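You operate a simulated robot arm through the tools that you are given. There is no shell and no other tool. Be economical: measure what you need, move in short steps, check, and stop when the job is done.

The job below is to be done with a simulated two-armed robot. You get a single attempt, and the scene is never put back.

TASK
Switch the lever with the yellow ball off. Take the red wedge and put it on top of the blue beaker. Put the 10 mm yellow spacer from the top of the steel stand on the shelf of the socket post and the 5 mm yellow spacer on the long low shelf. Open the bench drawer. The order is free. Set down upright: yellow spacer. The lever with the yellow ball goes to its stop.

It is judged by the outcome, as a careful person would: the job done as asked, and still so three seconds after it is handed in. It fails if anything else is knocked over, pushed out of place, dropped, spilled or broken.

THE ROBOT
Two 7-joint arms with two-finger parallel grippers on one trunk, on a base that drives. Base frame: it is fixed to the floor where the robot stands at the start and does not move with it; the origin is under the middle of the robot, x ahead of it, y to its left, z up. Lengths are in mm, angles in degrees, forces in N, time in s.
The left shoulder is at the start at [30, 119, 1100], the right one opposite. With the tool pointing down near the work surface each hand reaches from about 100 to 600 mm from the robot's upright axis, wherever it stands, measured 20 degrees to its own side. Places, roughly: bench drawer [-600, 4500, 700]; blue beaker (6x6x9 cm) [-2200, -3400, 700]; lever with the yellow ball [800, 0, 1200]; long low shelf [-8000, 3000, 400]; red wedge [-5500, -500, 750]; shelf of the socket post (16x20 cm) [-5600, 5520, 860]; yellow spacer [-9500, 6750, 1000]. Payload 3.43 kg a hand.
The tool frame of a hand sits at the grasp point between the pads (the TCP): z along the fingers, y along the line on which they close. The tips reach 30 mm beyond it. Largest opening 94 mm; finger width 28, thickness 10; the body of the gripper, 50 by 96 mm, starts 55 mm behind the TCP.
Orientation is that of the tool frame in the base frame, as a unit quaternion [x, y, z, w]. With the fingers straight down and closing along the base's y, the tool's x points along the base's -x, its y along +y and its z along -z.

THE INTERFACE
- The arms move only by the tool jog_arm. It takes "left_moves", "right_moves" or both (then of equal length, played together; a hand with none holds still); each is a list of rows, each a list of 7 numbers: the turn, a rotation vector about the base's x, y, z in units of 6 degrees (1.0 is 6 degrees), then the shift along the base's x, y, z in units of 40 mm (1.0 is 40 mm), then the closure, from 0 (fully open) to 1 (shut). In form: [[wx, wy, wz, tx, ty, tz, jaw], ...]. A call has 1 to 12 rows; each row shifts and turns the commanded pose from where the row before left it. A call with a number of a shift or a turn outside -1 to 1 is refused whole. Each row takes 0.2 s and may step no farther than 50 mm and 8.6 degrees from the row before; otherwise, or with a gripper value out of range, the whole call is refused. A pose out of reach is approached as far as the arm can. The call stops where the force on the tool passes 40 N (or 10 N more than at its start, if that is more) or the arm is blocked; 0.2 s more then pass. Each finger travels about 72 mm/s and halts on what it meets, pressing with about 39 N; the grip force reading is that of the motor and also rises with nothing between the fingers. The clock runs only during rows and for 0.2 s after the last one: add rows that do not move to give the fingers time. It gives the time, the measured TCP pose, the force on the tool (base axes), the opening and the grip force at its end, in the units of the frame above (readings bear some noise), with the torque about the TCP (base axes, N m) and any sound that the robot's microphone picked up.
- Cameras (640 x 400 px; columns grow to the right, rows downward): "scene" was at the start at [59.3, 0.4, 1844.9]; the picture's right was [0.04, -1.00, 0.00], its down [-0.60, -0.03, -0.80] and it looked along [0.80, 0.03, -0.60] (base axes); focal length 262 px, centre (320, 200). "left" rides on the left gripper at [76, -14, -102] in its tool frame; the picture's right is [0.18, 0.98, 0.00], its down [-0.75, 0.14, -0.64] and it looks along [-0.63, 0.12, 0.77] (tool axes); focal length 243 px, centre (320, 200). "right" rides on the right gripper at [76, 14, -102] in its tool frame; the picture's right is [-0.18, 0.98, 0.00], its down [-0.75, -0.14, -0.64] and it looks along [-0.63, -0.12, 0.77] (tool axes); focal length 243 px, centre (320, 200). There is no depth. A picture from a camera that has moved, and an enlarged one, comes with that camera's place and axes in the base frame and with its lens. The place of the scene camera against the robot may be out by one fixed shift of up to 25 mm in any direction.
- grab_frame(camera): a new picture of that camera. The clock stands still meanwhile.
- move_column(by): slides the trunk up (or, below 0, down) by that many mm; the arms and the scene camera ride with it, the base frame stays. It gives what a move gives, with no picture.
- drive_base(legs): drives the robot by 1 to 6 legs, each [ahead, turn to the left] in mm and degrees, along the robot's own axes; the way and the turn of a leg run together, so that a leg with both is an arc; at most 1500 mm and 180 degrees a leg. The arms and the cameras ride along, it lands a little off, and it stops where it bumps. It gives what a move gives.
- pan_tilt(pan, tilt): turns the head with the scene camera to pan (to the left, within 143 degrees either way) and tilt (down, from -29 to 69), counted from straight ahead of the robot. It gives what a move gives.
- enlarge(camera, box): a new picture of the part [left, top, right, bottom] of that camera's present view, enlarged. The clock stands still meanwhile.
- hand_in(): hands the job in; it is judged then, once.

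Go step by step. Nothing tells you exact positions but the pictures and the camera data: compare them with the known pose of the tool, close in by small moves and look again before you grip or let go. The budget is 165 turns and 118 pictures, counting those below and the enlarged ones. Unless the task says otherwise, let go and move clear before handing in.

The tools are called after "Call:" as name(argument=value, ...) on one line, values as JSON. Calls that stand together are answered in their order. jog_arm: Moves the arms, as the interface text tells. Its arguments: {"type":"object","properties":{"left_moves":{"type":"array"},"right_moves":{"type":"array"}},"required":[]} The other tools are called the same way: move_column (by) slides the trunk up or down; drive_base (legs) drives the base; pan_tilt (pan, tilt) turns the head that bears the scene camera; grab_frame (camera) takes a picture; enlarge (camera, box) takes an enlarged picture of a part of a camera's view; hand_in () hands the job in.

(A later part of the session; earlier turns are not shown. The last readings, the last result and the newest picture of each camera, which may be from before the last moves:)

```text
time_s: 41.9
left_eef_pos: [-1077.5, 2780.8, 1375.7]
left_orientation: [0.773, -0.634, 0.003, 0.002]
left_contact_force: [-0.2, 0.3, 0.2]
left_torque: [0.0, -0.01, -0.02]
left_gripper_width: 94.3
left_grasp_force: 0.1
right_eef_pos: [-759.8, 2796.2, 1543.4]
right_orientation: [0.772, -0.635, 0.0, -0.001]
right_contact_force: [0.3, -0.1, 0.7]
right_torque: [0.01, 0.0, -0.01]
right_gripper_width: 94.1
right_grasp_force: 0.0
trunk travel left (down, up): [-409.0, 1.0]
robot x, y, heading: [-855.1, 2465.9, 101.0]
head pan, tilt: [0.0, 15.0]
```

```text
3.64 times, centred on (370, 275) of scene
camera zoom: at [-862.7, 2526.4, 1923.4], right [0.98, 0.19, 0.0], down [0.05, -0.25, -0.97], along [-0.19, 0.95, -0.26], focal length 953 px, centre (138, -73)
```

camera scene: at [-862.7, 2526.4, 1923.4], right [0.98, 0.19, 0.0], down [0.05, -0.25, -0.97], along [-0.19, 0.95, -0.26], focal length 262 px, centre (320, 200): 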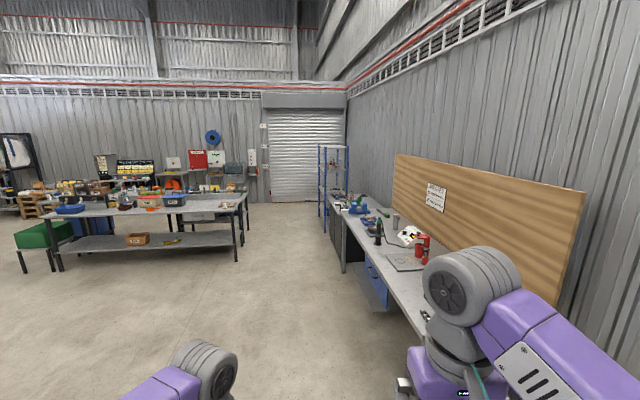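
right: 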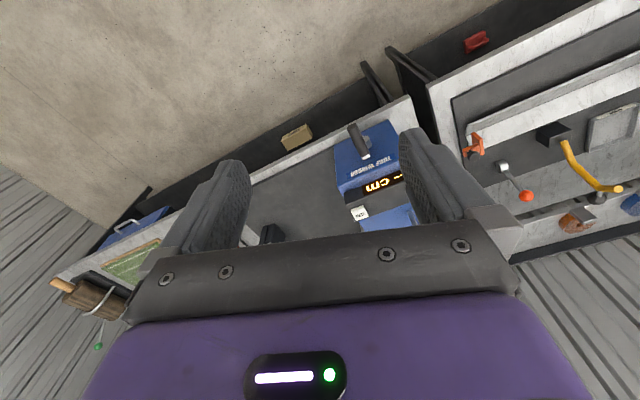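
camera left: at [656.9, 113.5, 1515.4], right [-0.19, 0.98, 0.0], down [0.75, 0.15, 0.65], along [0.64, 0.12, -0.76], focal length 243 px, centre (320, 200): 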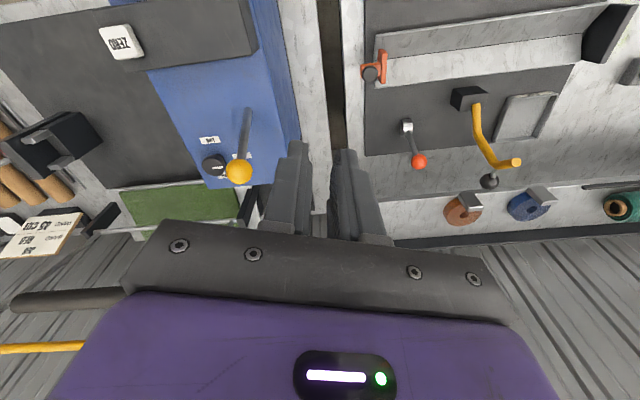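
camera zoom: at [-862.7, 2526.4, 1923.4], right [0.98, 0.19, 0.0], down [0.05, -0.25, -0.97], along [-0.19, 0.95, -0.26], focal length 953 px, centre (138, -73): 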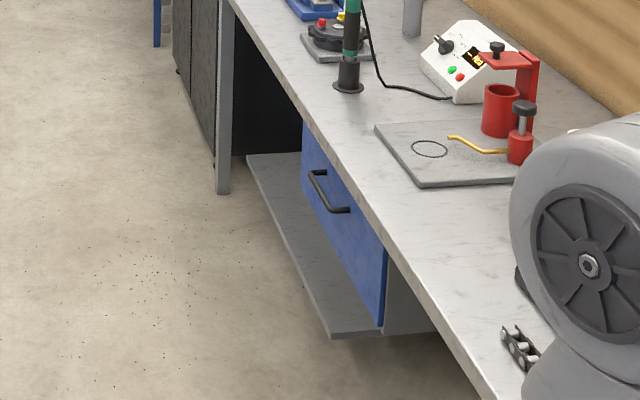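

The drawer has a black bar handle at about (-820, 4590, 740); the bench front faces about (-0.95, -0.31). I drive to stand square in front of it, with the handle ahead of my left hand.

Call:
drive_base(legs=[[0, 8.9], [1400, 0], [466, 0], [0, -92]])

Call:
pan_tilt(pan=0, tilt=45)

Call:
grab_frame(camera="scene")

```text
time_s: 55.7
left_eef_pos: [-1211.9, 4477.8, 1374.8]
left_orientation: [-0.163, 0.987, 0.0, -0.004]
left_contact_force: [0.2, 0.3, -0.6]
left_torque: [0.01, -0.03, -0.04]
left_gripper_width: 93.9
left_grasp_force: 0.0
right_eef_pos: [-1155.2, 4163.8, 1543.9]
right_orientation: [-0.161, 0.987, 0.0, 0.0]
right_contact_force: [0.2, -0.3, 0.5]
right_torque: [-0.01, -0.02, -0.02]
right_gripper_width: 93.8
right_grasp_force: 0.1
trunk travel left (down, up): [-409.0, 1.0]
robot x, y, heading: [-1491.4, 4214.1, 18.5]
head pan, tilt: [0.0, 15.0]
```

```text
time_s: 56.7
left_eef_pos: [-1212.0, 4478.0, 1374.0]
left_orientation: [-0.163, 0.987, 0.0, -0.004]
left_contact_force: [0.2, -0.2, 1.0]
left_torque: [-0.02, 0.0, 0.0]
left_gripper_width: 93.9
left_grasp_force: 0.0
right_eef_pos: [-1156.4, 4163.8, 1543.8]
right_orientation: [-0.161, 0.987, 0.001, 0.001]
right_contact_force: [-0.2, 0.1, 1.0]
right_torque: [0.01, 0.03, 0.02]
right_gripper_width: 93.8
right_grasp_force: 0.0
trunk travel left (down, up): [-409.0, 1.0]
robot x, y, heading: [-1490.9, 4215.2, 18.3]
head pan, tilt: [0.0, 45.0]
```

```text
83 pictures are left
camera scene: at [-1442.6, 4226.5, 1876.6], right [0.32, -0.95, 0.0], down [-0.67, -0.22, -0.71], along [0.67, 0.23, -0.71], focal length 262 px, centre (320, 200)
```

scene: 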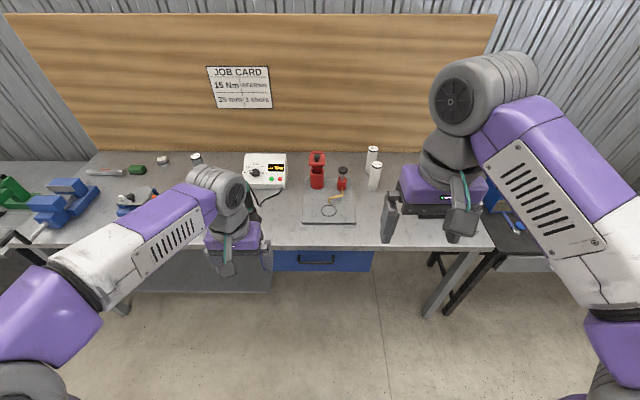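

The drawer is square ahead, handle about 760 ahead and 35 left. I lower the trunk 300 mm (hands are clear of the bench) for working height and a second viewpoint.

Call:
move_column(by=-300)

Call:
enlarge(camera="scene", box=[240, 160, 400, 260])

```text
time_s: 59.7
left_eef_pos: [-1212.1, 4478.1, 1073.2]
left_orientation: [-0.164, 0.986, -0.001, -0.004]
left_contact_force: [0.7, 0.6, 1.6]
left_torque: [0.02, -0.03, 0.0]
left_gripper_width: 94.0
left_grasp_force: 0.1
right_eef_pos: [-1154.5, 4162.8, 1244.8]
right_orientation: [-0.161, 0.987, 0.0, 0.0]
right_contact_force: [-0.3, -0.2, 0.2]
right_torque: [-0.03, 0.0, 0.01]
right_gripper_width: 94.0
right_grasp_force: 0.0
trunk travel left (down, up): [-109.0, 301.0]
robot x, y, heading: [-1492.5, 4212.1, 18.5]
head pan, tilt: [0.0, 45.0]
```

```text
4.00 times, centred on (320, 210) of scene
camera zoom: at [-1442.6, 4226.5, 1576.7], right [0.32, -0.95, 0.0], down [-0.67, -0.22, -0.71], along [0.67, 0.23, -0.71], focal length 1049 px, centre (320, 160)
```

zoom: 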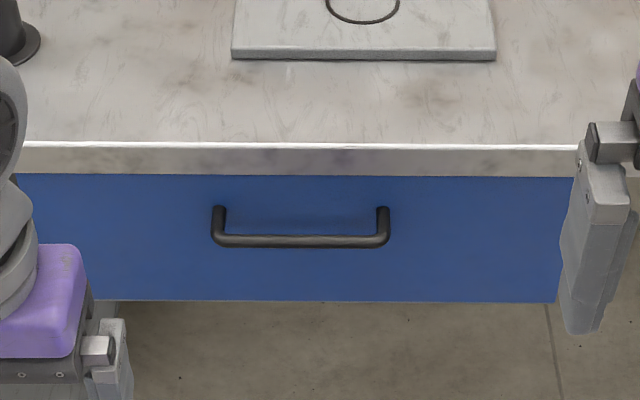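

The bar handle is at about 751 ahead, 18 left, height 757. I turn the left hand to point forward with jaws closing vertically, while bringing it down to handle height.

Call:
jog_arm(left_moves=[[0.974, -0.487, -0.77, 0.34, -0.07, -0.525, 0], [0.974, -0.487, -0.77, 0.34, -0.07, -0.525, 0], [0.974, -0.487, -0.77, 0.34, -0.07, -0.525, 0], [0.974, -0.487, -0.77, 0.34, -0.07, -0.525, 0], [0.974, -0.487, -0.77, 0.34, -0.07, -0.525, 0], [0.974, -0.487, -0.77, 0.34, -0.07, -0.525, 0], [0.974, -0.487, -0.77, 0.34, -0.07, -0.525, 0], [0.974, -0.487, -0.77, 0.34, -0.07, -0.525, 0]])

```text
time_s: 61.5
left_eef_pos: [-1102.8, 4456.0, 905.6]
left_orientation: [0.162, 0.887, 0.351, 0.252]
left_contact_force: [-0.4, -0.1, -1.1]
left_torque: [0.0, 0.03, 0.03]
left_gripper_width: 94.0
left_grasp_force: 0.1
right_eef_pos: [-1155.7, 4163.9, 1244.0]
right_orientation: [-0.161, 0.987, 0.0, -0.001]
right_contact_force: [0.0, -0.1, 0.7]
right_torque: [-0.01, 0.06, 0.0]
right_gripper_width: 94.2
right_grasp_force: 0.0
trunk travel left (down, up): [-109.0, 301.0]
robot x, y, heading: [-1495.9, 4214.2, 18.5]
head pan, tilt: [0.0, 45.0]
```

The turn is being followed. I continue the remaining 7 rows.

Call:
jog_arm(left_moves=[[0.974, -0.487, -0.77, 0.34, -0.07, -0.525, 0], [0.974, -0.487, -0.77, 0.34, -0.07, -0.525, 0], [0.974, -0.487, -0.77, 0.34, -0.07, -0.525, 0], [0.974, -0.487, -0.77, 0.34, -0.07, -0.525, 0], [0.974, -0.487, -0.77, 0.34, -0.07, -0.525, 0], [0.974, -0.487, -0.77, 0.34, -0.07, -0.525, 0], [0.974, -0.487, -0.77, 0.34, -0.07, -0.525, 0]])

Call:
grab_frame(camera="left")

Call:
grab_frame(camera="scene")

```text
time_s: 63.1
left_eef_pos: [-1008.1, 4435.6, 759.5]
left_orientation: [0.411, 0.576, 0.573, 0.414]
left_contact_force: [0.1, 0.1, 0.4]
left_torque: [0.02, 0.01, 0.03]
left_gripper_width: 94.1
left_grasp_force: 0.1
right_eef_pos: [-1155.8, 4162.7, 1243.8]
right_orientation: [-0.161, 0.987, 0.0, 0.0]
right_contact_force: [-0.2, 0.4, 0.4]
right_torque: [0.01, -0.01, -0.02]
right_gripper_width: 93.7
right_grasp_force: 0.0
trunk travel left (down, up): [-109.0, 301.0]
robot x, y, heading: [-1493.1, 4214.2, 18.9]
head pan, tilt: [0.0, 45.0]
```

```text
81 pictures are left
camera left: at [-1129.3, 4475.0, 743.6], right [-0.06, 0.18, 0.98], down [-0.37, -0.92, 0.14], along [0.93, -0.35, 0.12], focal length 243 px, centre (320, 200)
```

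left: 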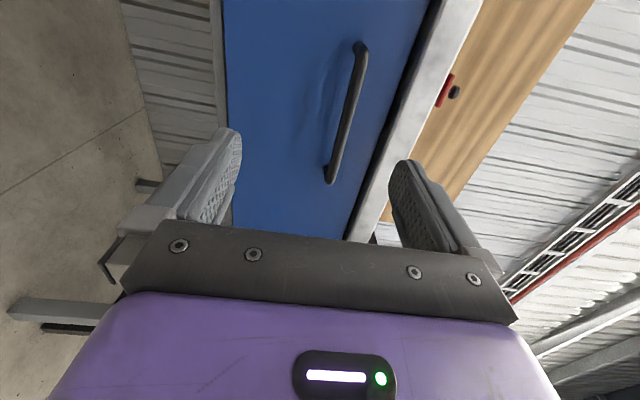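

```text
80 pictures are left
camera scene: at [-1442.1, 4226.6, 1576.5], right [0.32, -0.95, 0.0], down [-0.67, -0.23, -0.71], along [0.67, 0.22, -0.71], focal length 262 px, centre (320, 200)
```

scene: 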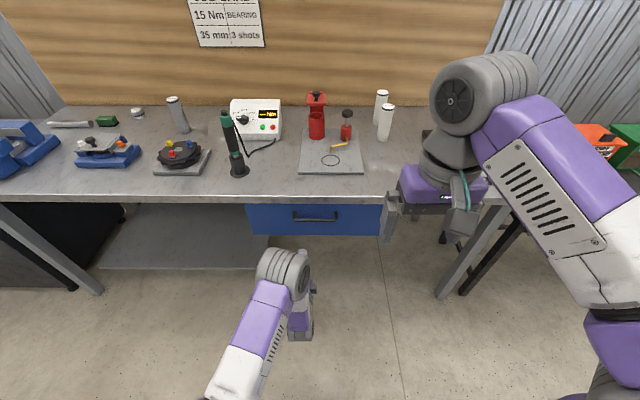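

Combining hand and scene views, the bar is at about 722 ahead, 34 left, height 794. I approach part-way and look again.

Call:
jog_arm(left_moves=[[0, 0, 0, 0.695, 0.0875, 0.2125, 0], [0, 0, 0, 0.695, 0.0875, 0.2125, 0], [0, 0, 0, 0.695, 0.0875, 0.2125, 0], [0, 0, 0, 0.695, 0.0875, 0.2125, 0]])

Call:
grab_frame(camera="left")

```text
time_s: 64.1
left_eef_pos: [-896.3, 4451.1, 793.2]
left_orientation: [0.41, 0.576, 0.574, 0.414]
left_contact_force: [-0.5, -0.8, -0.2]
left_torque: [-0.02, -0.01, -0.02]
left_gripper_width: 94.1
left_grasp_force: 0.1
right_eef_pos: [-1155.9, 4163.2, 1244.7]
right_orientation: [-0.161, 0.987, 0.001, -0.001]
right_contact_force: [-0.4, 0.6, -0.1]
right_torque: [0.02, 0.0, 0.05]
right_gripper_width: 94.2
right_grasp_force: 0.0
trunk travel left (down, up): [-109.0, 301.0]
robot x, y, heading: [-1493.3, 4211.2, 18.8]
head pan, tilt: [0.0, 45.0]
```

```text
79 pictures are left
camera left: at [-1016.9, 4490.3, 778.5], right [-0.06, 0.18, 0.98], down [-0.36, -0.92, 0.15], along [0.93, -0.35, 0.12], focal length 243 px, centre (320, 200)
```

left: 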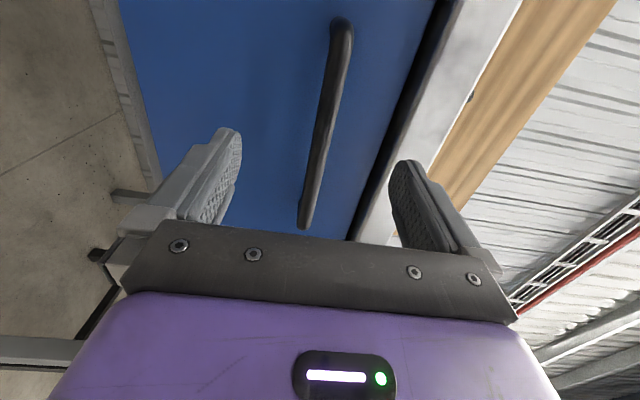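

The bar is 725 ahead, centred 15 left, at height 795; my TCP is at 642/38/793. I move in 70 mm and close.

Call:
jog_arm(left_moves=[[0, 0, 0, 0.606, 0.027, 0.015, 0], [0, 0, 0, 0.606, 0.027, 0.015, 0], [0, 0, 0, 0.606, 0.027, 0.015, 0], [0, 0, 0, 0, 0, 0, 0.4], [0, 0, 0, 0, 0, 0, 0.8], [0, 0, 0, 0, 0, 0, 1], [0, 0, 0, 0, 0, 0, 1], [0, 0, 0, 0, 0, 0, 1]])

Call:
grab_frame(camera="left")

```text
time_s: 65.9
left_eef_pos: [-823.6, 4453.8, 794.9]
left_orientation: [0.409, 0.576, 0.574, 0.413]
left_contact_force: [1.0, -0.1, -0.1]
left_torque: [0.47, 0.13, 0.18]
left_gripper_width: 18.2
left_grasp_force: 45.1
right_eef_pos: [-1155.4, 4162.8, 1243.7]
right_orientation: [-0.162, 0.987, 0.0, 0.0]
right_contact_force: [0.5, -0.1, 0.1]
right_torque: [0.02, -0.02, 0.01]
right_gripper_width: 94.1
right_grasp_force: 0.1
trunk travel left (down, up): [-109.0, 301.0]
robot x, y, heading: [-1494.9, 4210.1, 18.4]
head pan, tilt: [0.0, 45.0]
```

```text
78 pictures are left
camera left: at [-945.1, 4492.6, 780.0], right [-0.06, 0.18, 0.98], down [-0.36, -0.92, 0.15], along [0.93, -0.35, 0.12], focal length 243 px, centre (320, 200)
```

left: 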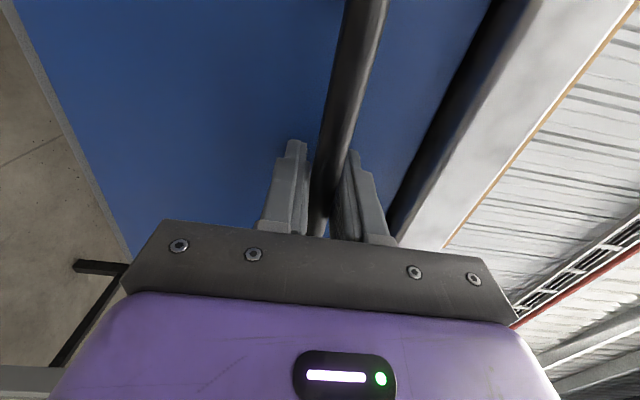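

The jaws hold the bar (18 mm). I pull straight back along the bench normal.

Call:
jog_arm(left_moves=[[0, 0, 0, -0.24, -0.08, 0, 1], [0, 0, 0, -0.36, -0.12, 0, 1], [0, 0, 0, -0.475, -0.158, 0, 1], [0, 0, 0, -0.475, -0.158, 0, 1], [0, 0, 0, -0.475, -0.158, 0, 1], [0, 0, 0, -0.475, -0.158, 0, 1], [0, 0, 0, -0.475, -0.158, 0, 1], [0, 0, 0, -0.475, -0.158, 0, 1], [0, 0, 0, -0.475, -0.158, 0, 1], [0, 0, 0, -0.475, -0.158, 0, 1], [0, 0, 0, -0.475, -0.158, 0, 1], [0, 0, 0, 0, 0, 0, 1]])

Call:
grab_frame(camera="scene")

```text
time_s: 68.5
left_eef_pos: [-1020.1, 4390.7, 794.5]
left_orientation: [0.409, 0.576, 0.575, 0.413]
left_contact_force: [-5.6, 10.8, 5.4]
left_torque: [0.43, 0.14, 1.09]
left_gripper_width: 18.2
left_grasp_force: 44.7
right_eef_pos: [-1157.0, 4163.8, 1244.1]
right_orientation: [-0.162, 0.987, 0.001, 0.001]
right_contact_force: [0.2, -0.2, 0.3]
right_torque: [0.03, 0.02, -0.03]
right_gripper_width: 94.1
right_grasp_force: 0.1
trunk travel left (down, up): [-109.0, 301.0]
robot x, y, heading: [-1496.4, 4212.7, 18.6]
head pan, tilt: [0.0, 45.0]
```

```text
77 pictures are left
camera scene: at [-1443.8, 4227.6, 1576.6], right [0.32, -0.95, 0.0], down [-0.67, -0.23, -0.71], along [0.67, 0.22, -0.71], focal length 262 px, centre (320, 200)
```

scene: 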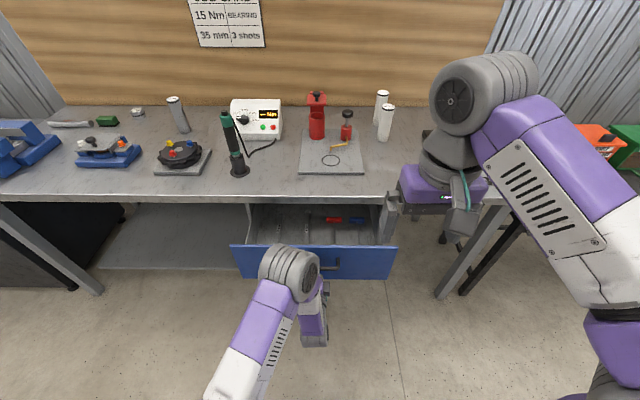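

The drawer is out about 205 mm. I pull a bit further to find its end.

Call:
jog_arm(left_moves=[[0, 0, 0, -0.38, -0.126, 0, 1], [0, 0, 0, -0.38, -0.126, 0, 1], [0, 0, 0, -0.38, -0.126, 0, 1], [0, 0, 0, -0.38, -0.126, 0, 1], [0, 0, 0, -0.38, -0.126, 0, 1], [0, 0, 0, -0.38, -0.126, 0, 1]])

```text
time_s: 69.9
left_eef_pos: [-1112.4, 4361.0, 794.8]
left_orientation: [0.409, 0.577, 0.575, 0.412]
left_contact_force: [-7.9, 22.8, 9.7]
left_torque: [0.37, 0.23, -0.84]
left_gripper_width: 18.2
left_grasp_force: 45.5
right_eef_pos: [-1156.7, 4165.6, 1243.8]
right_orientation: [-0.162, 0.987, -0.001, 0.001]
right_contact_force: [-0.5, -0.1, 0.3]
right_torque: [-0.01, 0.0, 0.0]
right_gripper_width: 94.2
right_grasp_force: 0.0
trunk travel left (down, up): [-109.0, 301.0]
robot x, y, heading: [-1494.4, 4211.9, 18.6]
head pan, tilt: [0.0, 45.0]
```

The drawer is about 300 mm open. I release the handle and back the base straight away.

Call:
jog_arm(left_moves=[[0, 0, 0, 0, 0, 0, 0.6], [0, 0, 0, 0, 0, 0, 0.2], [0, 0, 0, 0, 0, 0, 0], [0, 0, 0, 0, 0, 0, 0]])

Call:
drive_base(legs=[[-400, 0]])

Call:
grab_frame(camera="scene")

```text
time_s: 70.9
left_eef_pos: [-1110.3, 4358.8, 794.8]
left_orientation: [0.409, 0.576, 0.574, 0.414]
left_contact_force: [0.1, 0.2, -0.5]
left_torque: [0.0, -0.01, 0.03]
left_gripper_width: 93.9
left_grasp_force: 0.0
right_eef_pos: [-1157.0, 4164.1, 1244.5]
right_orientation: [-0.16, 0.987, 0.0, -0.001]
right_contact_force: [0.4, 0.7, 0.2]
right_torque: [-0.01, -0.02, 0.01]
right_gripper_width: 94.0
right_grasp_force: 0.0
trunk travel left (down, up): [-109.0, 301.0]
robot x, y, heading: [-1489.9, 4214.9, 18.4]
head pan, tilt: [0.0, 45.0]
```

```text
time_s: 73.4
left_eef_pos: [-1486.7, 4232.7, 795.0]
left_orientation: [0.408, 0.577, 0.575, 0.412]
left_contact_force: [0.0, 0.3, -0.5]
left_torque: [0.03, -0.04, -0.03]
left_gripper_width: 94.2
left_grasp_force: 0.1
right_eef_pos: [-1530.6, 4038.2, 1243.3]
right_orientation: [-0.164, 0.986, 0.0, 0.001]
right_contact_force: [0.2, -0.1, 1.1]
right_torque: [0.02, -0.03, 0.01]
right_gripper_width: 94.1
right_grasp_force: 0.1
trunk travel left (down, up): [-109.0, 301.0]
robot x, y, heading: [-1868.9, 4085.8, 18.9]
head pan, tilt: [0.0, 45.0]
```

```text
76 pictures are left
camera scene: at [-1818.1, 4099.7, 1576.6], right [0.32, -0.95, 0.0], down [-0.67, -0.23, -0.71], along [0.67, 0.23, -0.71], focal length 262 px, centre (320, 200)
```

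scene: 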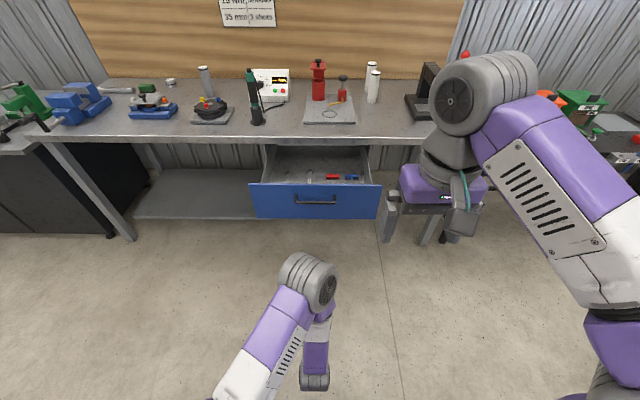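

The drawer stands open. I turn the left hand back to pointing down, then raise the trunk.

Call:
jog_arm(left_moves=[[-0.974, 0.487, 0.77, -0.165, 0.18, 0.525, 0], [-0.974, 0.487, 0.77, -0.165, 0.18, 0.525, 0], [-0.974, 0.487, 0.77, -0.165, 0.18, 0.525, 0], [-0.974, 0.487, 0.77, -0.165, 0.18, 0.525, 0], [-0.974, 0.487, 0.77, -0.165, 0.18, 0.525, 0], [-0.974, 0.487, 0.77, -0.165, 0.18, 0.525, 0], [-0.974, 0.487, 0.77, -0.165, 0.18, 0.525, 0], [-0.974, 0.487, 0.77, -0.165, 0.18, 0.525, 0], [-0.974, 0.487, 0.77, -0.165, 0.18, 0.525, 0], [-0.974, 0.487, 0.77, -0.165, 0.18, 0.525, 0], [-0.974, 0.487, 0.77, -0.165, 0.18, 0.525, 0], [-0.974, 0.487, 0.77, -0.165, 0.18, 0.525, 0]])

Call:
jog_arm(left_moves=[[-0.974, 0.487, 0.77, 0, 0, 0, 0], [-0.974, 0.487, 0.77, 0, 0, 0, 0], [-0.974, 0.487, 0.77, 0, 0, 0, 0]])

Call:
move_column(by=250)

Call:
drive_base(legs=[[0, 150]])

Call:
pan_tilt(pan=0, tilt=15)

Call:
grab_frame(camera="scene")

```text
time_s: 76.0
left_eef_pos: [-1565.2, 4319.3, 1046.8]
left_orientation: [-0.043, 0.985, 0.136, 0.094]
left_contact_force: [0.2, -0.1, -0.2]
left_torque: [-0.03, 0.01, 0.01]
left_gripper_width: 93.8
left_grasp_force: 0.0
right_eef_pos: [-1530.4, 4038.3, 1244.4]
right_orientation: [-0.162, 0.987, 0.0, 0.0]
right_contact_force: [-0.6, 0.7, -0.5]
right_torque: [0.01, 0.01, -0.01]
right_gripper_width: 93.8
right_grasp_force: 0.0
trunk travel left (down, up): [-109.0, 301.0]
robot x, y, heading: [-1870.7, 4087.8, 18.8]
head pan, tilt: [0.0, 45.0]
```

```text
time_s: 76.8
left_eef_pos: [-1564.8, 4319.6, 1045.8]
left_orientation: [-0.164, 0.986, -0.002, -0.006]
left_contact_force: [0.0, 0.8, -0.5]
left_torque: [0.04, -0.02, 0.01]
left_gripper_width: 93.8
left_grasp_force: 0.1
right_eef_pos: [-1528.7, 4038.5, 1243.2]
right_orientation: [-0.163, 0.987, 0.0, -0.001]
right_contact_force: [-0.3, 0.4, 0.5]
right_torque: [0.02, -0.01, -0.01]
right_gripper_width: 94.1
right_grasp_force: 0.1
trunk travel left (down, up): [-109.0, 301.0]
robot x, y, heading: [-1865.9, 4088.2, 18.6]
head pan, tilt: [0.0, 45.0]
```

```text
time_s: 79.3
left_eef_pos: [-1563.7, 4319.7, 1296.8]
left_orientation: [-0.163, 0.987, -0.002, -0.006]
left_contact_force: [0.6, 0.0, -0.7]
left_torque: [-0.05, 0.03, -0.04]
left_gripper_width: 94.3
left_grasp_force: 0.1
right_eef_pos: [-1529.9, 4037.9, 1494.2]
right_orientation: [-0.163, 0.987, 0.0, 0.001]
right_contact_force: [0.4, 0.0, 0.2]
right_torque: [0.02, 0.03, 0.01]
right_gripper_width: 93.9
right_grasp_force: 0.1
trunk travel left (down, up): [-359.0, 51.0]
robot x, y, heading: [-1869.6, 4089.3, 18.8]
head pan, tilt: [0.0, 45.0]
```

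```text
time_s: 85.9
left_eef_pos: [-2249.8, 4042.4, 1296.7]
left_orientation: [0.995, -0.105, 0.005, 0.0]
left_contact_force: [0.2, -0.3, -0.3]
left_torque: [-0.03, 0.0, 0.0]
left_gripper_width: 94.0
left_grasp_force: 0.1
right_eef_pos: [-2134.2, 4300.5, 1493.6]
right_orientation: [0.995, -0.105, 0.0, 0.0]
right_contact_force: [-0.4, 0.4, -0.7]
right_torque: [-0.04, 0.0, 0.02]
right_gripper_width: 94.0
right_grasp_force: 0.2
trunk travel left (down, up): [-359.0, 51.0]
robot x, y, heading: [-1864.3, 4088.9, 167.8]
head pan, tilt: [0.0, 45.0]
```

```text
time_s: 86.8
left_eef_pos: [-2248.2, 4042.4, 1295.8]
left_orientation: [0.995, -0.104, 0.006, 0.0]
left_contact_force: [0.1, 0.4, 0.5]
left_torque: [-0.01, 0.02, 0.01]
left_gripper_width: 94.0
left_grasp_force: 0.0
right_eef_pos: [-2134.2, 4300.2, 1494.2]
right_orientation: [0.995, -0.104, 0.0, 0.0]
right_contact_force: [-0.4, -0.7, -0.1]
right_torque: [-0.01, 0.01, 0.02]
right_gripper_width: 94.0
right_grasp_force: 0.1
trunk travel left (down, up): [-359.0, 51.0]
robot x, y, heading: [-1865.9, 4087.0, 167.7]
head pan, tilt: [0.0, 15.0]
```

```text
75 pictures are left
camera scene: at [-1928.1, 4096.5, 1873.3], right [0.21, 0.98, 0.0], down [0.25, -0.05, -0.97], along [-0.94, 0.2, -0.26], focal length 262 px, centre (320, 200)
```

scene: 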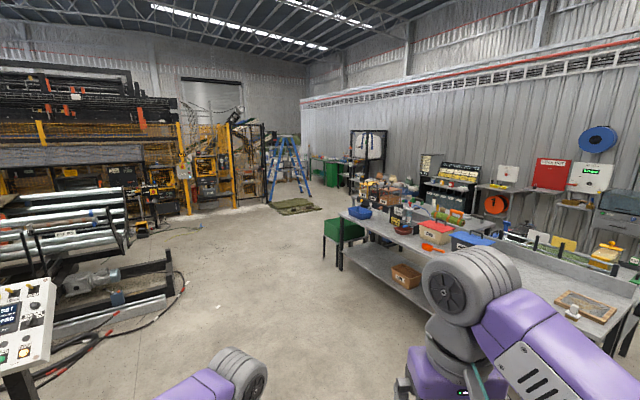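

The spacer stand should be near pixel (354, 161), and the socket post near (361, 200). I zoom into both areas.

Call:
enlarge(camera="scene", box=[310, 120, 470, 220])

Call:
enlarge(camera="scene", box=[130, 110, 290, 230])

```text
4.00 times, centred on (390, 170) of scene
camera zoom: at [-1928.1, 4096.5, 1873.3], right [0.21, 0.98, 0.0], down [0.25, -0.05, -0.97], along [-0.94, 0.2, -0.26], focal length 1049 px, centre (40, 320)
```

zoom: 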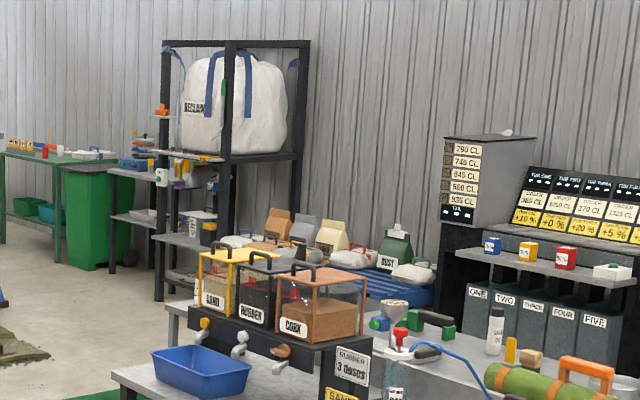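

```text
3.33 times, centred on (210, 170) of scene
camera zoom: at [-1928.1, 4096.5, 1873.3], right [0.21, 0.98, 0.0], down [0.25, -0.05, -0.97], along [-0.94, 0.2, -0.26], focal length 874 px, centre (687, 300)
```

zoom: 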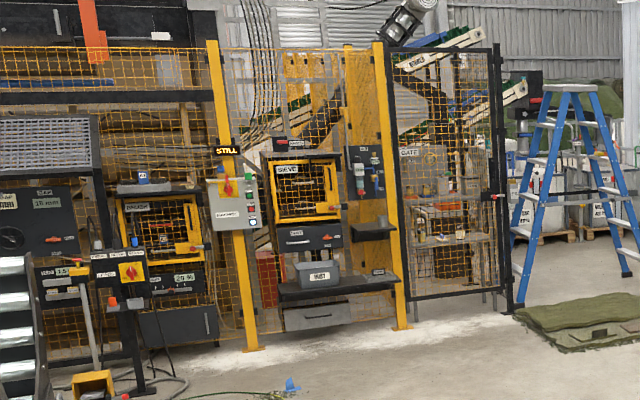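

It's cluttered; I drive about 3 m along the free lane toward (-4700, 4050) for a closer look.

Call:
drive_base(legs=[[0, 12.3], [1450, 0], [1450, 0]])

Call:
pan_tilt(pan=-25, tilt=15)

Call:
grab_frame(camera="scene")

```text
time_s: 101.6
left_eef_pos: [-5128.5, 3944.1, 1296.7]
left_orientation: [1.0, 0.007, 0.007, 0.001]
left_contact_force: [-0.4, -0.5, -0.4]
left_torque: [0.0, -0.01, -0.01]
left_gripper_width: 94.0
left_grasp_force: 0.1
right_eef_pos: [-5073.3, 4222.4, 1494.5]
right_orientation: [1.0, 0.007, 0.0, 0.0]
right_contact_force: [0.5, 0.8, -0.2]
right_torque: [0.01, 0.01, 0.03]
right_gripper_width: 94.2
right_grasp_force: 0.1
trunk travel left (down, up): [-359.0, 51.0]
robot x, y, heading: [-4768.0, 4069.6, -179.1]
head pan, tilt: [0.0, 15.0]
```

```text
time_s: 102.5
left_eef_pos: [-5128.9, 3943.2, 1297.0]
left_orientation: [1.0, 0.006, 0.006, 0.001]
left_contact_force: [-0.9, 0.2, 0.1]
left_torque: [0.04, -0.04, 0.04]
left_gripper_width: 94.1
left_grasp_force: 0.1
right_eef_pos: [-5074.3, 4222.5, 1493.0]
right_orientation: [1.0, 0.005, 0.0, 0.0]
right_contact_force: [0.2, 0.5, 0.5]
right_torque: [-0.03, 0.01, 0.01]
right_gripper_width: 93.9
right_grasp_force: 0.1
trunk travel left (down, up): [-359.0, 51.0]
robot x, y, heading: [-4765.7, 4073.6, -179.2]
head pan, tilt: [-25.0, 15.0]
```

```text
72 pictures are left
camera scene: at [-4820.4, 4106.6, 1873.4], right [0.41, 0.91, 0.0], down [0.24, -0.11, -0.97], along [-0.88, 0.4, -0.26], focal length 262 px, centre (320, 200)
```

scene: 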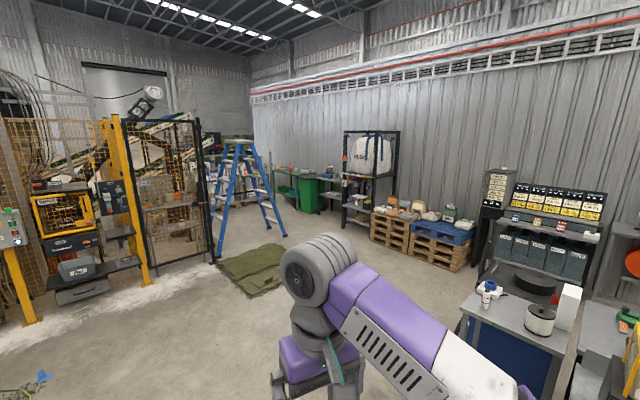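

The socket post's table is at right, and the rack with the spacer around (344, 172). I zoom into both.

Call:
enlarge(camera="scene", box=[300, 120, 410, 235])

Call:
enlarge(camera="scene", box=[440, 180, 640, 400])

```text
3.48 times, centred on (355, 178) of scene
camera zoom: at [-4820.4, 4106.6, 1873.4], right [0.41, 0.91, 0.0], down [0.24, -0.11, -0.97], along [-0.88, 0.4, -0.26], focal length 912 px, centre (198, 278)
```

zoom: 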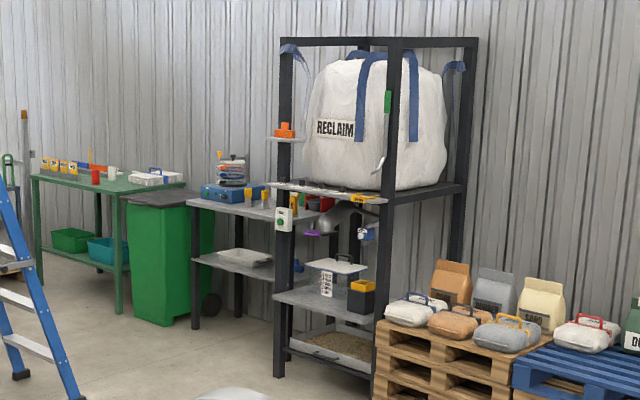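

```text
1.82 times, centred on (540, 290) of scene
camera zoom: at [-4820.4, 4106.6, 1873.4], right [0.41, 0.91, 0.0], down [0.24, -0.11, -0.97], along [-0.88, 0.4, -0.26], focal length 477 px, centre (-80, 36)
```

zoom: 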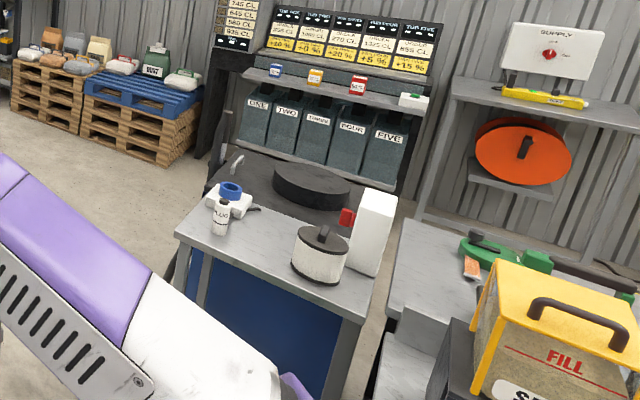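

The steel stand appears to be on the black rack's shelf near (-9400, 6750); the lane between the ladder and the pallets is free. I drive toward (-7900, 5800) and look.

Call:
drive_base(legs=[[0, -29.7], [1450, 0], [1450, 0], [600, 0]])

Call:
pan_tilt(pan=0, tilt=20)

Call:
grab_frame(camera="scene")

```text
time_s: 121.1
left_eef_pos: [-8258.2, 5809.8, 1296.5]
left_orientation: [0.97, -0.242, 0.005, 0.002]
left_contact_force: [0.3, -0.4, 0.3]
left_torque: [-0.02, 0.02, 0.01]
left_gripper_width: 93.9
left_grasp_force: 0.1
right_eef_pos: [-8076.5, 6028.8, 1494.2]
right_orientation: [0.97, -0.242, -0.001, 0.0]
right_contact_force: [-0.1, 1.1, 0.2]
right_torque: [-0.04, 0.0, 0.02]
right_gripper_width: 93.8
right_grasp_force: 0.0
trunk travel left (down, up): [-359.0, 51.0]
robot x, y, heading: [-7882.0, 5748.9, 152.0]
head pan, tilt: [-25.0, 15.0]
```

```text
time_s: 122.0
left_eef_pos: [-8257.4, 5809.7, 1295.8]
left_orientation: [0.97, -0.243, 0.006, 0.002]
left_contact_force: [-0.5, 0.1, -0.8]
left_torque: [0.0, 0.01, -0.01]
left_gripper_width: 94.2
left_grasp_force: 0.0
right_eef_pos: [-8074.8, 6027.6, 1494.7]
right_orientation: [0.97, -0.242, 0.0, 0.0]
right_contact_force: [1.2, -0.2, 0.7]
right_torque: [0.0, 0.02, 0.02]
right_gripper_width: 94.1
right_grasp_force: 0.1
trunk travel left (down, up): [-359.0, 51.0]
robot x, y, heading: [-7879.5, 5751.1, 152.1]
head pan, tilt: [0.0, 20.0]
```

```text
69 pictures are left
camera scene: at [-7933.4, 5774.8, 1865.3], right [0.47, 0.88, 0.0], down [0.3, -0.16, -0.94], along [-0.83, 0.44, -0.34], focal length 262 px, centre (320, 200)
```

scene: 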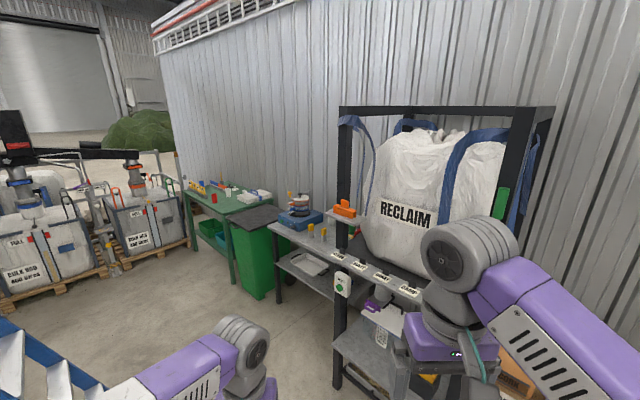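

The predicted spot (336, 224) is the grey table left of the rack. I zoom in.

Call:
enlarge(camera="scene", box=[250, 180, 350, 270])

```text
4.44 times, centred on (300, 225) of scene
camera zoom: at [-7933.4, 5774.8, 1865.3], right [0.47, 0.88, 0.0], down [0.3, -0.16, -0.94], along [-0.83, 0.44, -0.34], focal length 1165 px, centre (409, 89)
```

zoom: 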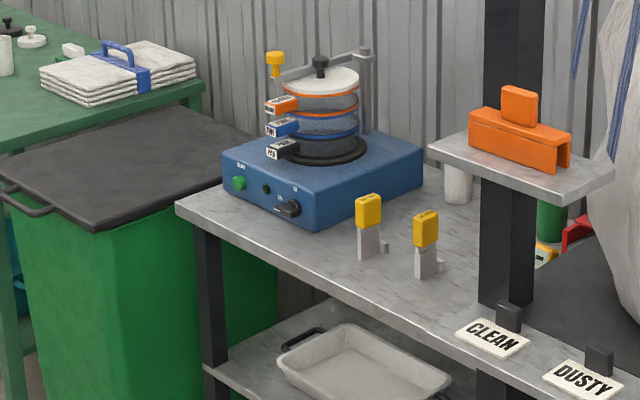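

Two yellow spacers stand on slim steel stands at about (-9545, 6549) and (-9441, 6604), z about 1000. I drive to stand square in front of them.

Call:
drive_base(legs=[[0, 15.2], [1490, 0], [0, -60]])

Call:
pan_tilt(pan=0, tilt=50)

Call:
grab_frame(camera="scene")

```text
time_s: 132.9
left_eef_pos: [-9545.5, 6392.4, 1296.6]
left_orientation: [0.803, -0.596, 0.005, 0.004]
left_contact_force: [0.4, 0.0, 0.8]
left_torque: [0.0, 0.01, -0.02]
left_gripper_width: 93.9
left_grasp_force: 0.1
right_eef_pos: [-9263.1, 6416.7, 1493.9]
right_orientation: [0.804, -0.595, -0.001, 0.0]
right_contact_force: [-0.3, -0.2, 0.0]
right_torque: [0.01, 0.03, -0.02]
right_gripper_width: 93.9
right_grasp_force: 0.1
trunk travel left (down, up): [-359.0, 51.0]
robot x, y, heading: [-9321.5, 6081.2, 107.1]
head pan, tilt: [0.0, 20.0]
```

```text
time_s: 133.8
left_eef_pos: [-9545.2, 6392.4, 1296.5]
left_orientation: [0.803, -0.595, 0.005, 0.004]
left_contact_force: [1.1, 0.2, 0.1]
left_torque: [0.01, 0.01, 0.0]
left_gripper_width: 94.0
left_grasp_force: 0.0
right_eef_pos: [-9263.5, 6418.4, 1494.4]
right_orientation: [0.803, -0.596, -0.001, -0.001]
right_contact_force: [0.7, 0.3, -0.1]
right_torque: [-0.02, -0.01, 0.0]
right_gripper_width: 93.9
right_grasp_force: 0.1
trunk travel left (down, up): [-359.0, 51.0]
robot x, y, heading: [-9322.9, 6083.2, 106.8]
head pan, tilt: [0.0, 50.0]
```

```text
67 pictures are left
camera scene: at [-9334.2, 6123.0, 1819.7], right [0.96, 0.29, 0.0], down [0.22, -0.73, -0.64], along [-0.19, 0.62, -0.77], focal length 262 px, centre (320, 200)
```

scene: 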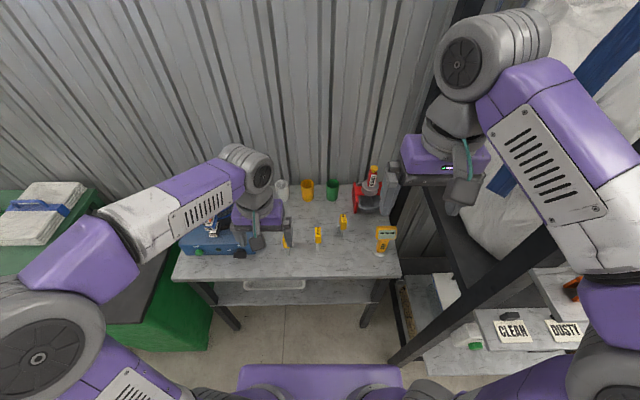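

More yellow items are visible here, so I zoom in to read them.

Call:
enlarge(camera="scene", box=[270, 155, 410, 280])

Call:
enlarge(camera="scene", box=[302, 205, 358, 255])

```text
3.20 times, centred on (340, 218) of scene
camera zoom: at [-9334.2, 6123.0, 1819.7], right [0.96, 0.29, 0.0], down [0.22, -0.73, -0.64], along [-0.19, 0.62, -0.77], focal length 839 px, centre (256, 144)
```

zoom: 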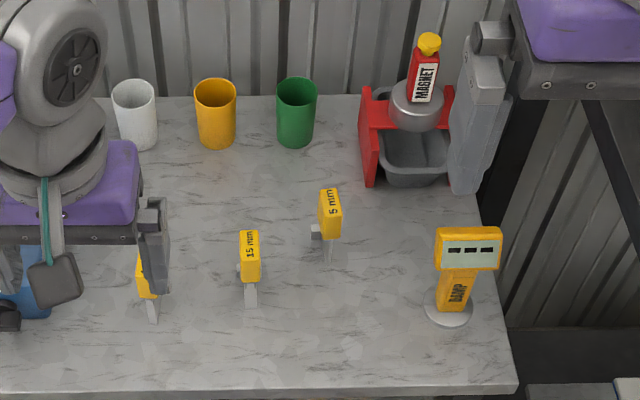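

```text
8.00 times, centred on (330, 230) of scene
camera zoom: at [-9334.2, 6123.0, 1819.7], right [0.96, 0.29, 0.0], down [0.22, -0.73, -0.64], along [-0.19, 0.62, -0.77], focal length 2098 px, centre (240, -40)
```

zoom: 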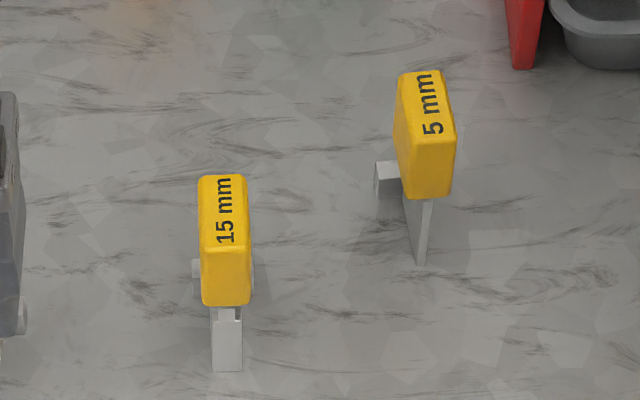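

The middle one reads 15 mm, the right one 5 mm; a third is behind my left hand. I move that hand out to the left and read it.

Call:
jog_arm(left_moves=[[0, 0, 0, -0.9, -0.27, 0.2, 0], [0, 0, 0, -0.9, -0.27, 0.2, 0], [0, 0, 0, -0.9, -0.27, 0.2, 0], [0, 0, 0, -0.9, -0.27, 0.2, 0]])

Call:
enlarge(camera="scene", box=[250, 190, 370, 270])

Call:
enlarge(camera="scene", box=[270, 215, 310, 255])

```text
time_s: 134.8
left_eef_pos: [-9690.3, 6348.3, 1328.6]
left_orientation: [0.803, -0.596, 0.005, 0.004]
left_contact_force: [-0.4, -0.3, 0.1]
left_torque: [0.02, -0.01, -0.01]
left_gripper_width: 94.0
left_grasp_force: 0.1
right_eef_pos: [-9262.3, 6417.6, 1494.0]
right_orientation: [0.803, -0.596, -0.001, -0.001]
right_contact_force: [0.1, -0.4, 1.2]
right_torque: [0.03, 0.0, 0.0]
right_gripper_width: 93.8
right_grasp_force: 0.1
trunk travel left (down, up): [-359.0, 51.0]
robot x, y, heading: [-9323.9, 6081.5, 107.0]
head pan, tilt: [0.0, 50.0]
```

```text
5.00 times, centred on (310, 230) of scene
camera zoom: at [-9335.3, 6122.4, 1819.6], right [0.96, 0.29, 0.0], down [0.22, -0.73, -0.64], along [-0.19, 0.62, -0.77], focal length 1311 px, centre (370, 50)
```

zoom: 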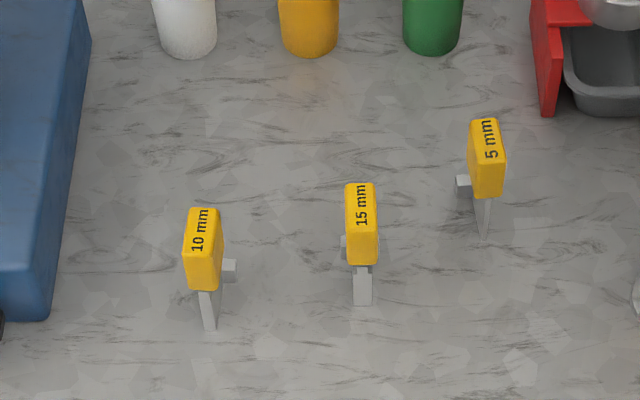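

```text
10.00 times, centred on (290, 235) of scene
camera zoom: at [-9335.3, 6122.4, 1819.6], right [0.96, 0.29, 0.0], down [0.22, -0.73, -0.64], along [-0.19, 0.62, -0.77], focal length 2622 px, centre (620, -150)
```

zoom: 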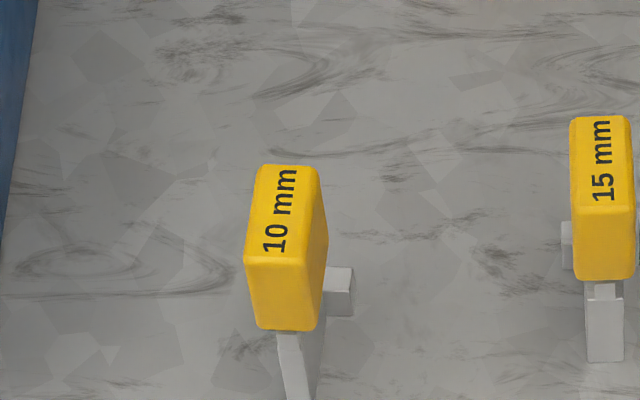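

All three labels read clearly: 10 mm left, 15 mm middle, 5 mm right, long sides along my heading. I bring the left hand above the 10 mm one for a close look.

Call:
jog_arm(left_moves=[[0, 0, 0, 0.307, 0.825, -0.64, 0], [0, 0, 0, 0.307, 0.825, -0.64, 0], [0, 0, 0, 0.307, 0.825, -0.64, 0], [0, 0, 0, 0.307, 0.825, -0.64, 0], [0, 0, 0, 0.307, 0.825, -0.64, 0], [0, 0, 0, 0.307, 0.825, -0.64, 0], [0, 0, 0, 0.307, 0.825, -0.64, 0]])

Call:
grab_frame(camera="left")

```text
time_s: 136.4
left_eef_pos: [-9601.9, 6581.7, 1147.2]
left_orientation: [0.803, -0.596, 0.005, 0.005]
left_contact_force: [0.5, 0.0, 0.0]
left_torque: [-0.04, 0.01, 0.02]
left_gripper_width: 94.0
left_grasp_force: 0.1
right_eef_pos: [-9264.3, 6419.3, 1493.4]
right_orientation: [0.803, -0.595, 0.0, 0.0]
right_contact_force: [0.3, 0.4, 0.0]
right_torque: [-0.01, 0.0, 0.02]
right_gripper_width: 93.8
right_grasp_force: 0.1
trunk travel left (down, up): [-359.0, 51.0]
robot x, y, heading: [-9322.1, 6081.0, 106.9]
head pan, tilt: [0.0, 50.0]
```

```text
62 pictures are left
camera left: at [-9565.0, 6514.2, 1250.9], right [-0.89, -0.46, 0.0], down [-0.36, 0.69, 0.63], along [-0.29, 0.56, -0.77], focal length 243 px, centre (320, 200)
```

left: 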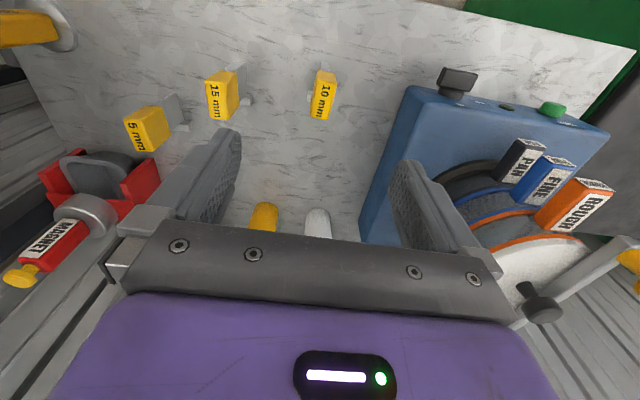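

The 10 mm spacer's top is at (-9603, 6587, 990), right under the left hand. I descend to grip its yellow head.

Call:
jog_arm(left_moves=[[0, 0, 0, 0, 0.12, -0.86, 0], [0, 0, 0, 0, 0, -0.86, 0], [0, 0, 0, 0, 0, -0.86, 0], [0, 0, 0, 0, 0, -0.86, 0], [0, 0, 0, 0, 0, -0.84, 0]])

Call:
grab_frame(camera="left")

Call:
enlarge(camera="scene", box=[250, 190, 370, 270])

```text
time_s: 137.6
left_eef_pos: [-9602.7, 6584.7, 977.9]
left_orientation: [0.804, -0.595, 0.005, 0.004]
left_contact_force: [0.1, -0.5, -0.7]
left_torque: [0.03, 0.01, 0.03]
left_gripper_width: 93.8
left_grasp_force: 0.0
right_eef_pos: [-9263.2, 6417.7, 1494.4]
right_orientation: [0.803, -0.596, 0.0, 0.0]
right_contact_force: [1.1, -1.6, -0.5]
right_torque: [-0.01, 0.01, 0.0]
right_gripper_width: 93.9
right_grasp_force: 0.1
trunk travel left (down, up): [-359.0, 51.0]
robot x, y, heading: [-9320.2, 6078.6, 107.1]
head pan, tilt: [0.0, 50.0]
```

```text
61 pictures are left
camera left: at [-9566.2, 6517.5, 1080.9], right [-0.89, -0.46, 0.0], down [-0.36, 0.69, 0.63], along [-0.29, 0.56, -0.77], focal length 243 px, centre (320, 200)
```

left: 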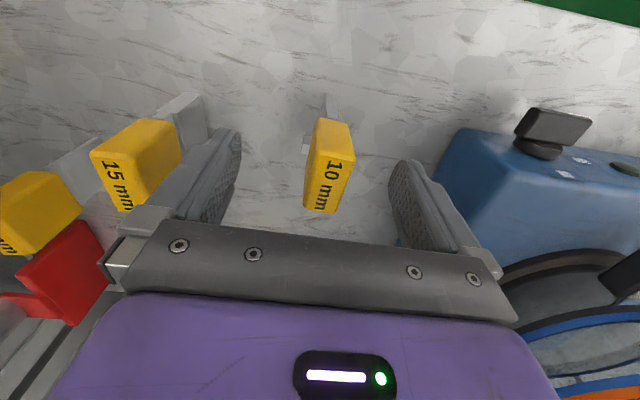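

```text
5.00 times, centred on (310, 230) of scene
camera zoom: at [-9334.4, 6123.3, 1819.6], right [0.96, 0.29, 0.0], down [0.22, -0.73, -0.64], along [-0.19, 0.61, -0.77], focal length 1311 px, centre (370, 50)
```

zoom: 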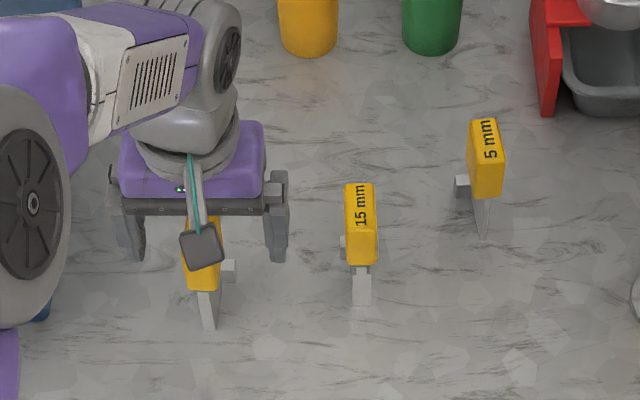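

The head sits between the pads. I close.

Call:
jog_arm(left_moves=[[0, 0, 0, 0, 0, 0, 0.3], [0, 0, 0, 0, 0, 0, 0.6], [0, 0, 0, 0, 0, 0, 0.8], [0, 0, 0, 0, 0, 0, 1], [0, 0, 0, 0, 0, 0, 1]])

Call:
jog_arm(left_moves=[[0, 0, 0, 0, 0, 0.3, 1], [0, 0, 0, 0, 0, 0.8, 1], [0, 0, 0, 0, 0, 0.9, 1]])

Call:
grab_frame(camera="left")

Call:
enlarge(camera="scene", box=[250, 190, 370, 270])

```text
time_s: 138.8
left_eef_pos: [-9602.3, 6585.1, 978.2]
left_orientation: [0.803, -0.596, 0.005, 0.004]
left_contact_force: [-0.1, -0.7, 0.5]
left_torque: [-0.1, 0.01, -0.05]
left_gripper_width: 23.5
left_grasp_force: 39.4
right_eef_pos: [-9263.9, 6417.5, 1494.1]
right_orientation: [0.803, -0.596, -0.001, -0.001]
right_contact_force: [0.4, -0.1, -0.9]
right_torque: [-0.03, 0.03, -0.01]
right_gripper_width: 94.1
right_grasp_force: 0.1
trunk travel left (down, up): [-359.0, 51.0]
robot x, y, heading: [-9322.5, 6081.9, 107.0]
head pan, tilt: [0.0, 50.0]
```

```text
time_s: 139.6
left_eef_pos: [-9603.3, 6583.7, 1058.8]
left_orientation: [0.803, -0.596, 0.004, 0.003]
left_contact_force: [0.0, -0.1, -1.9]
left_torque: [-0.05, -0.01, -0.02]
left_gripper_width: 23.2
left_grasp_force: 38.7
right_eef_pos: [-9263.1, 6417.8, 1494.6]
right_orientation: [0.803, -0.596, -0.001, 0.0]
right_contact_force: [0.0, -0.4, 0.4]
right_torque: [0.01, -0.02, 0.0]
right_gripper_width: 94.0
right_grasp_force: 0.0
trunk travel left (down, up): [-359.0, 51.0]
robot x, y, heading: [-9327.6, 6079.4, 106.8]
head pan, tilt: [0.0, 50.0]
```

```text
59 pictures are left
camera left: at [-9566.6, 6516.9, 1161.8], right [-0.89, -0.46, 0.0], down [-0.36, 0.69, 0.63], along [-0.29, 0.56, -0.77], focal length 243 px, centre (320, 200)
```

left: 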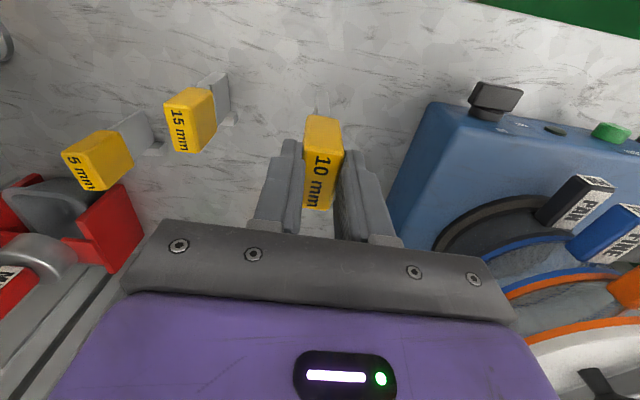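

```text
5.00 times, centred on (310, 230) of scene
camera zoom: at [-9334.0, 6122.4, 1819.7], right [0.96, 0.29, 0.0], down [0.22, -0.73, -0.64], along [-0.19, 0.62, -0.77], focal length 1311 px, centre (370, 50)
```

zoom: 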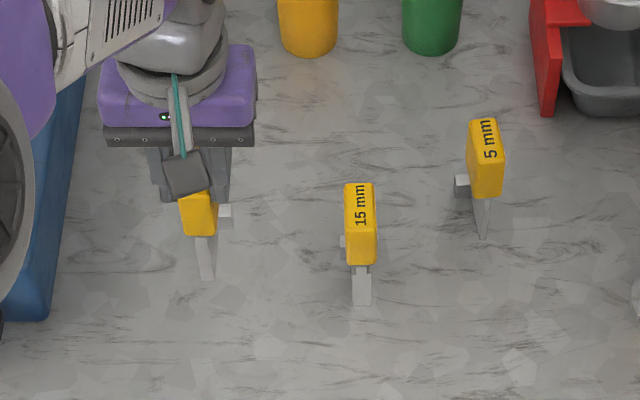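

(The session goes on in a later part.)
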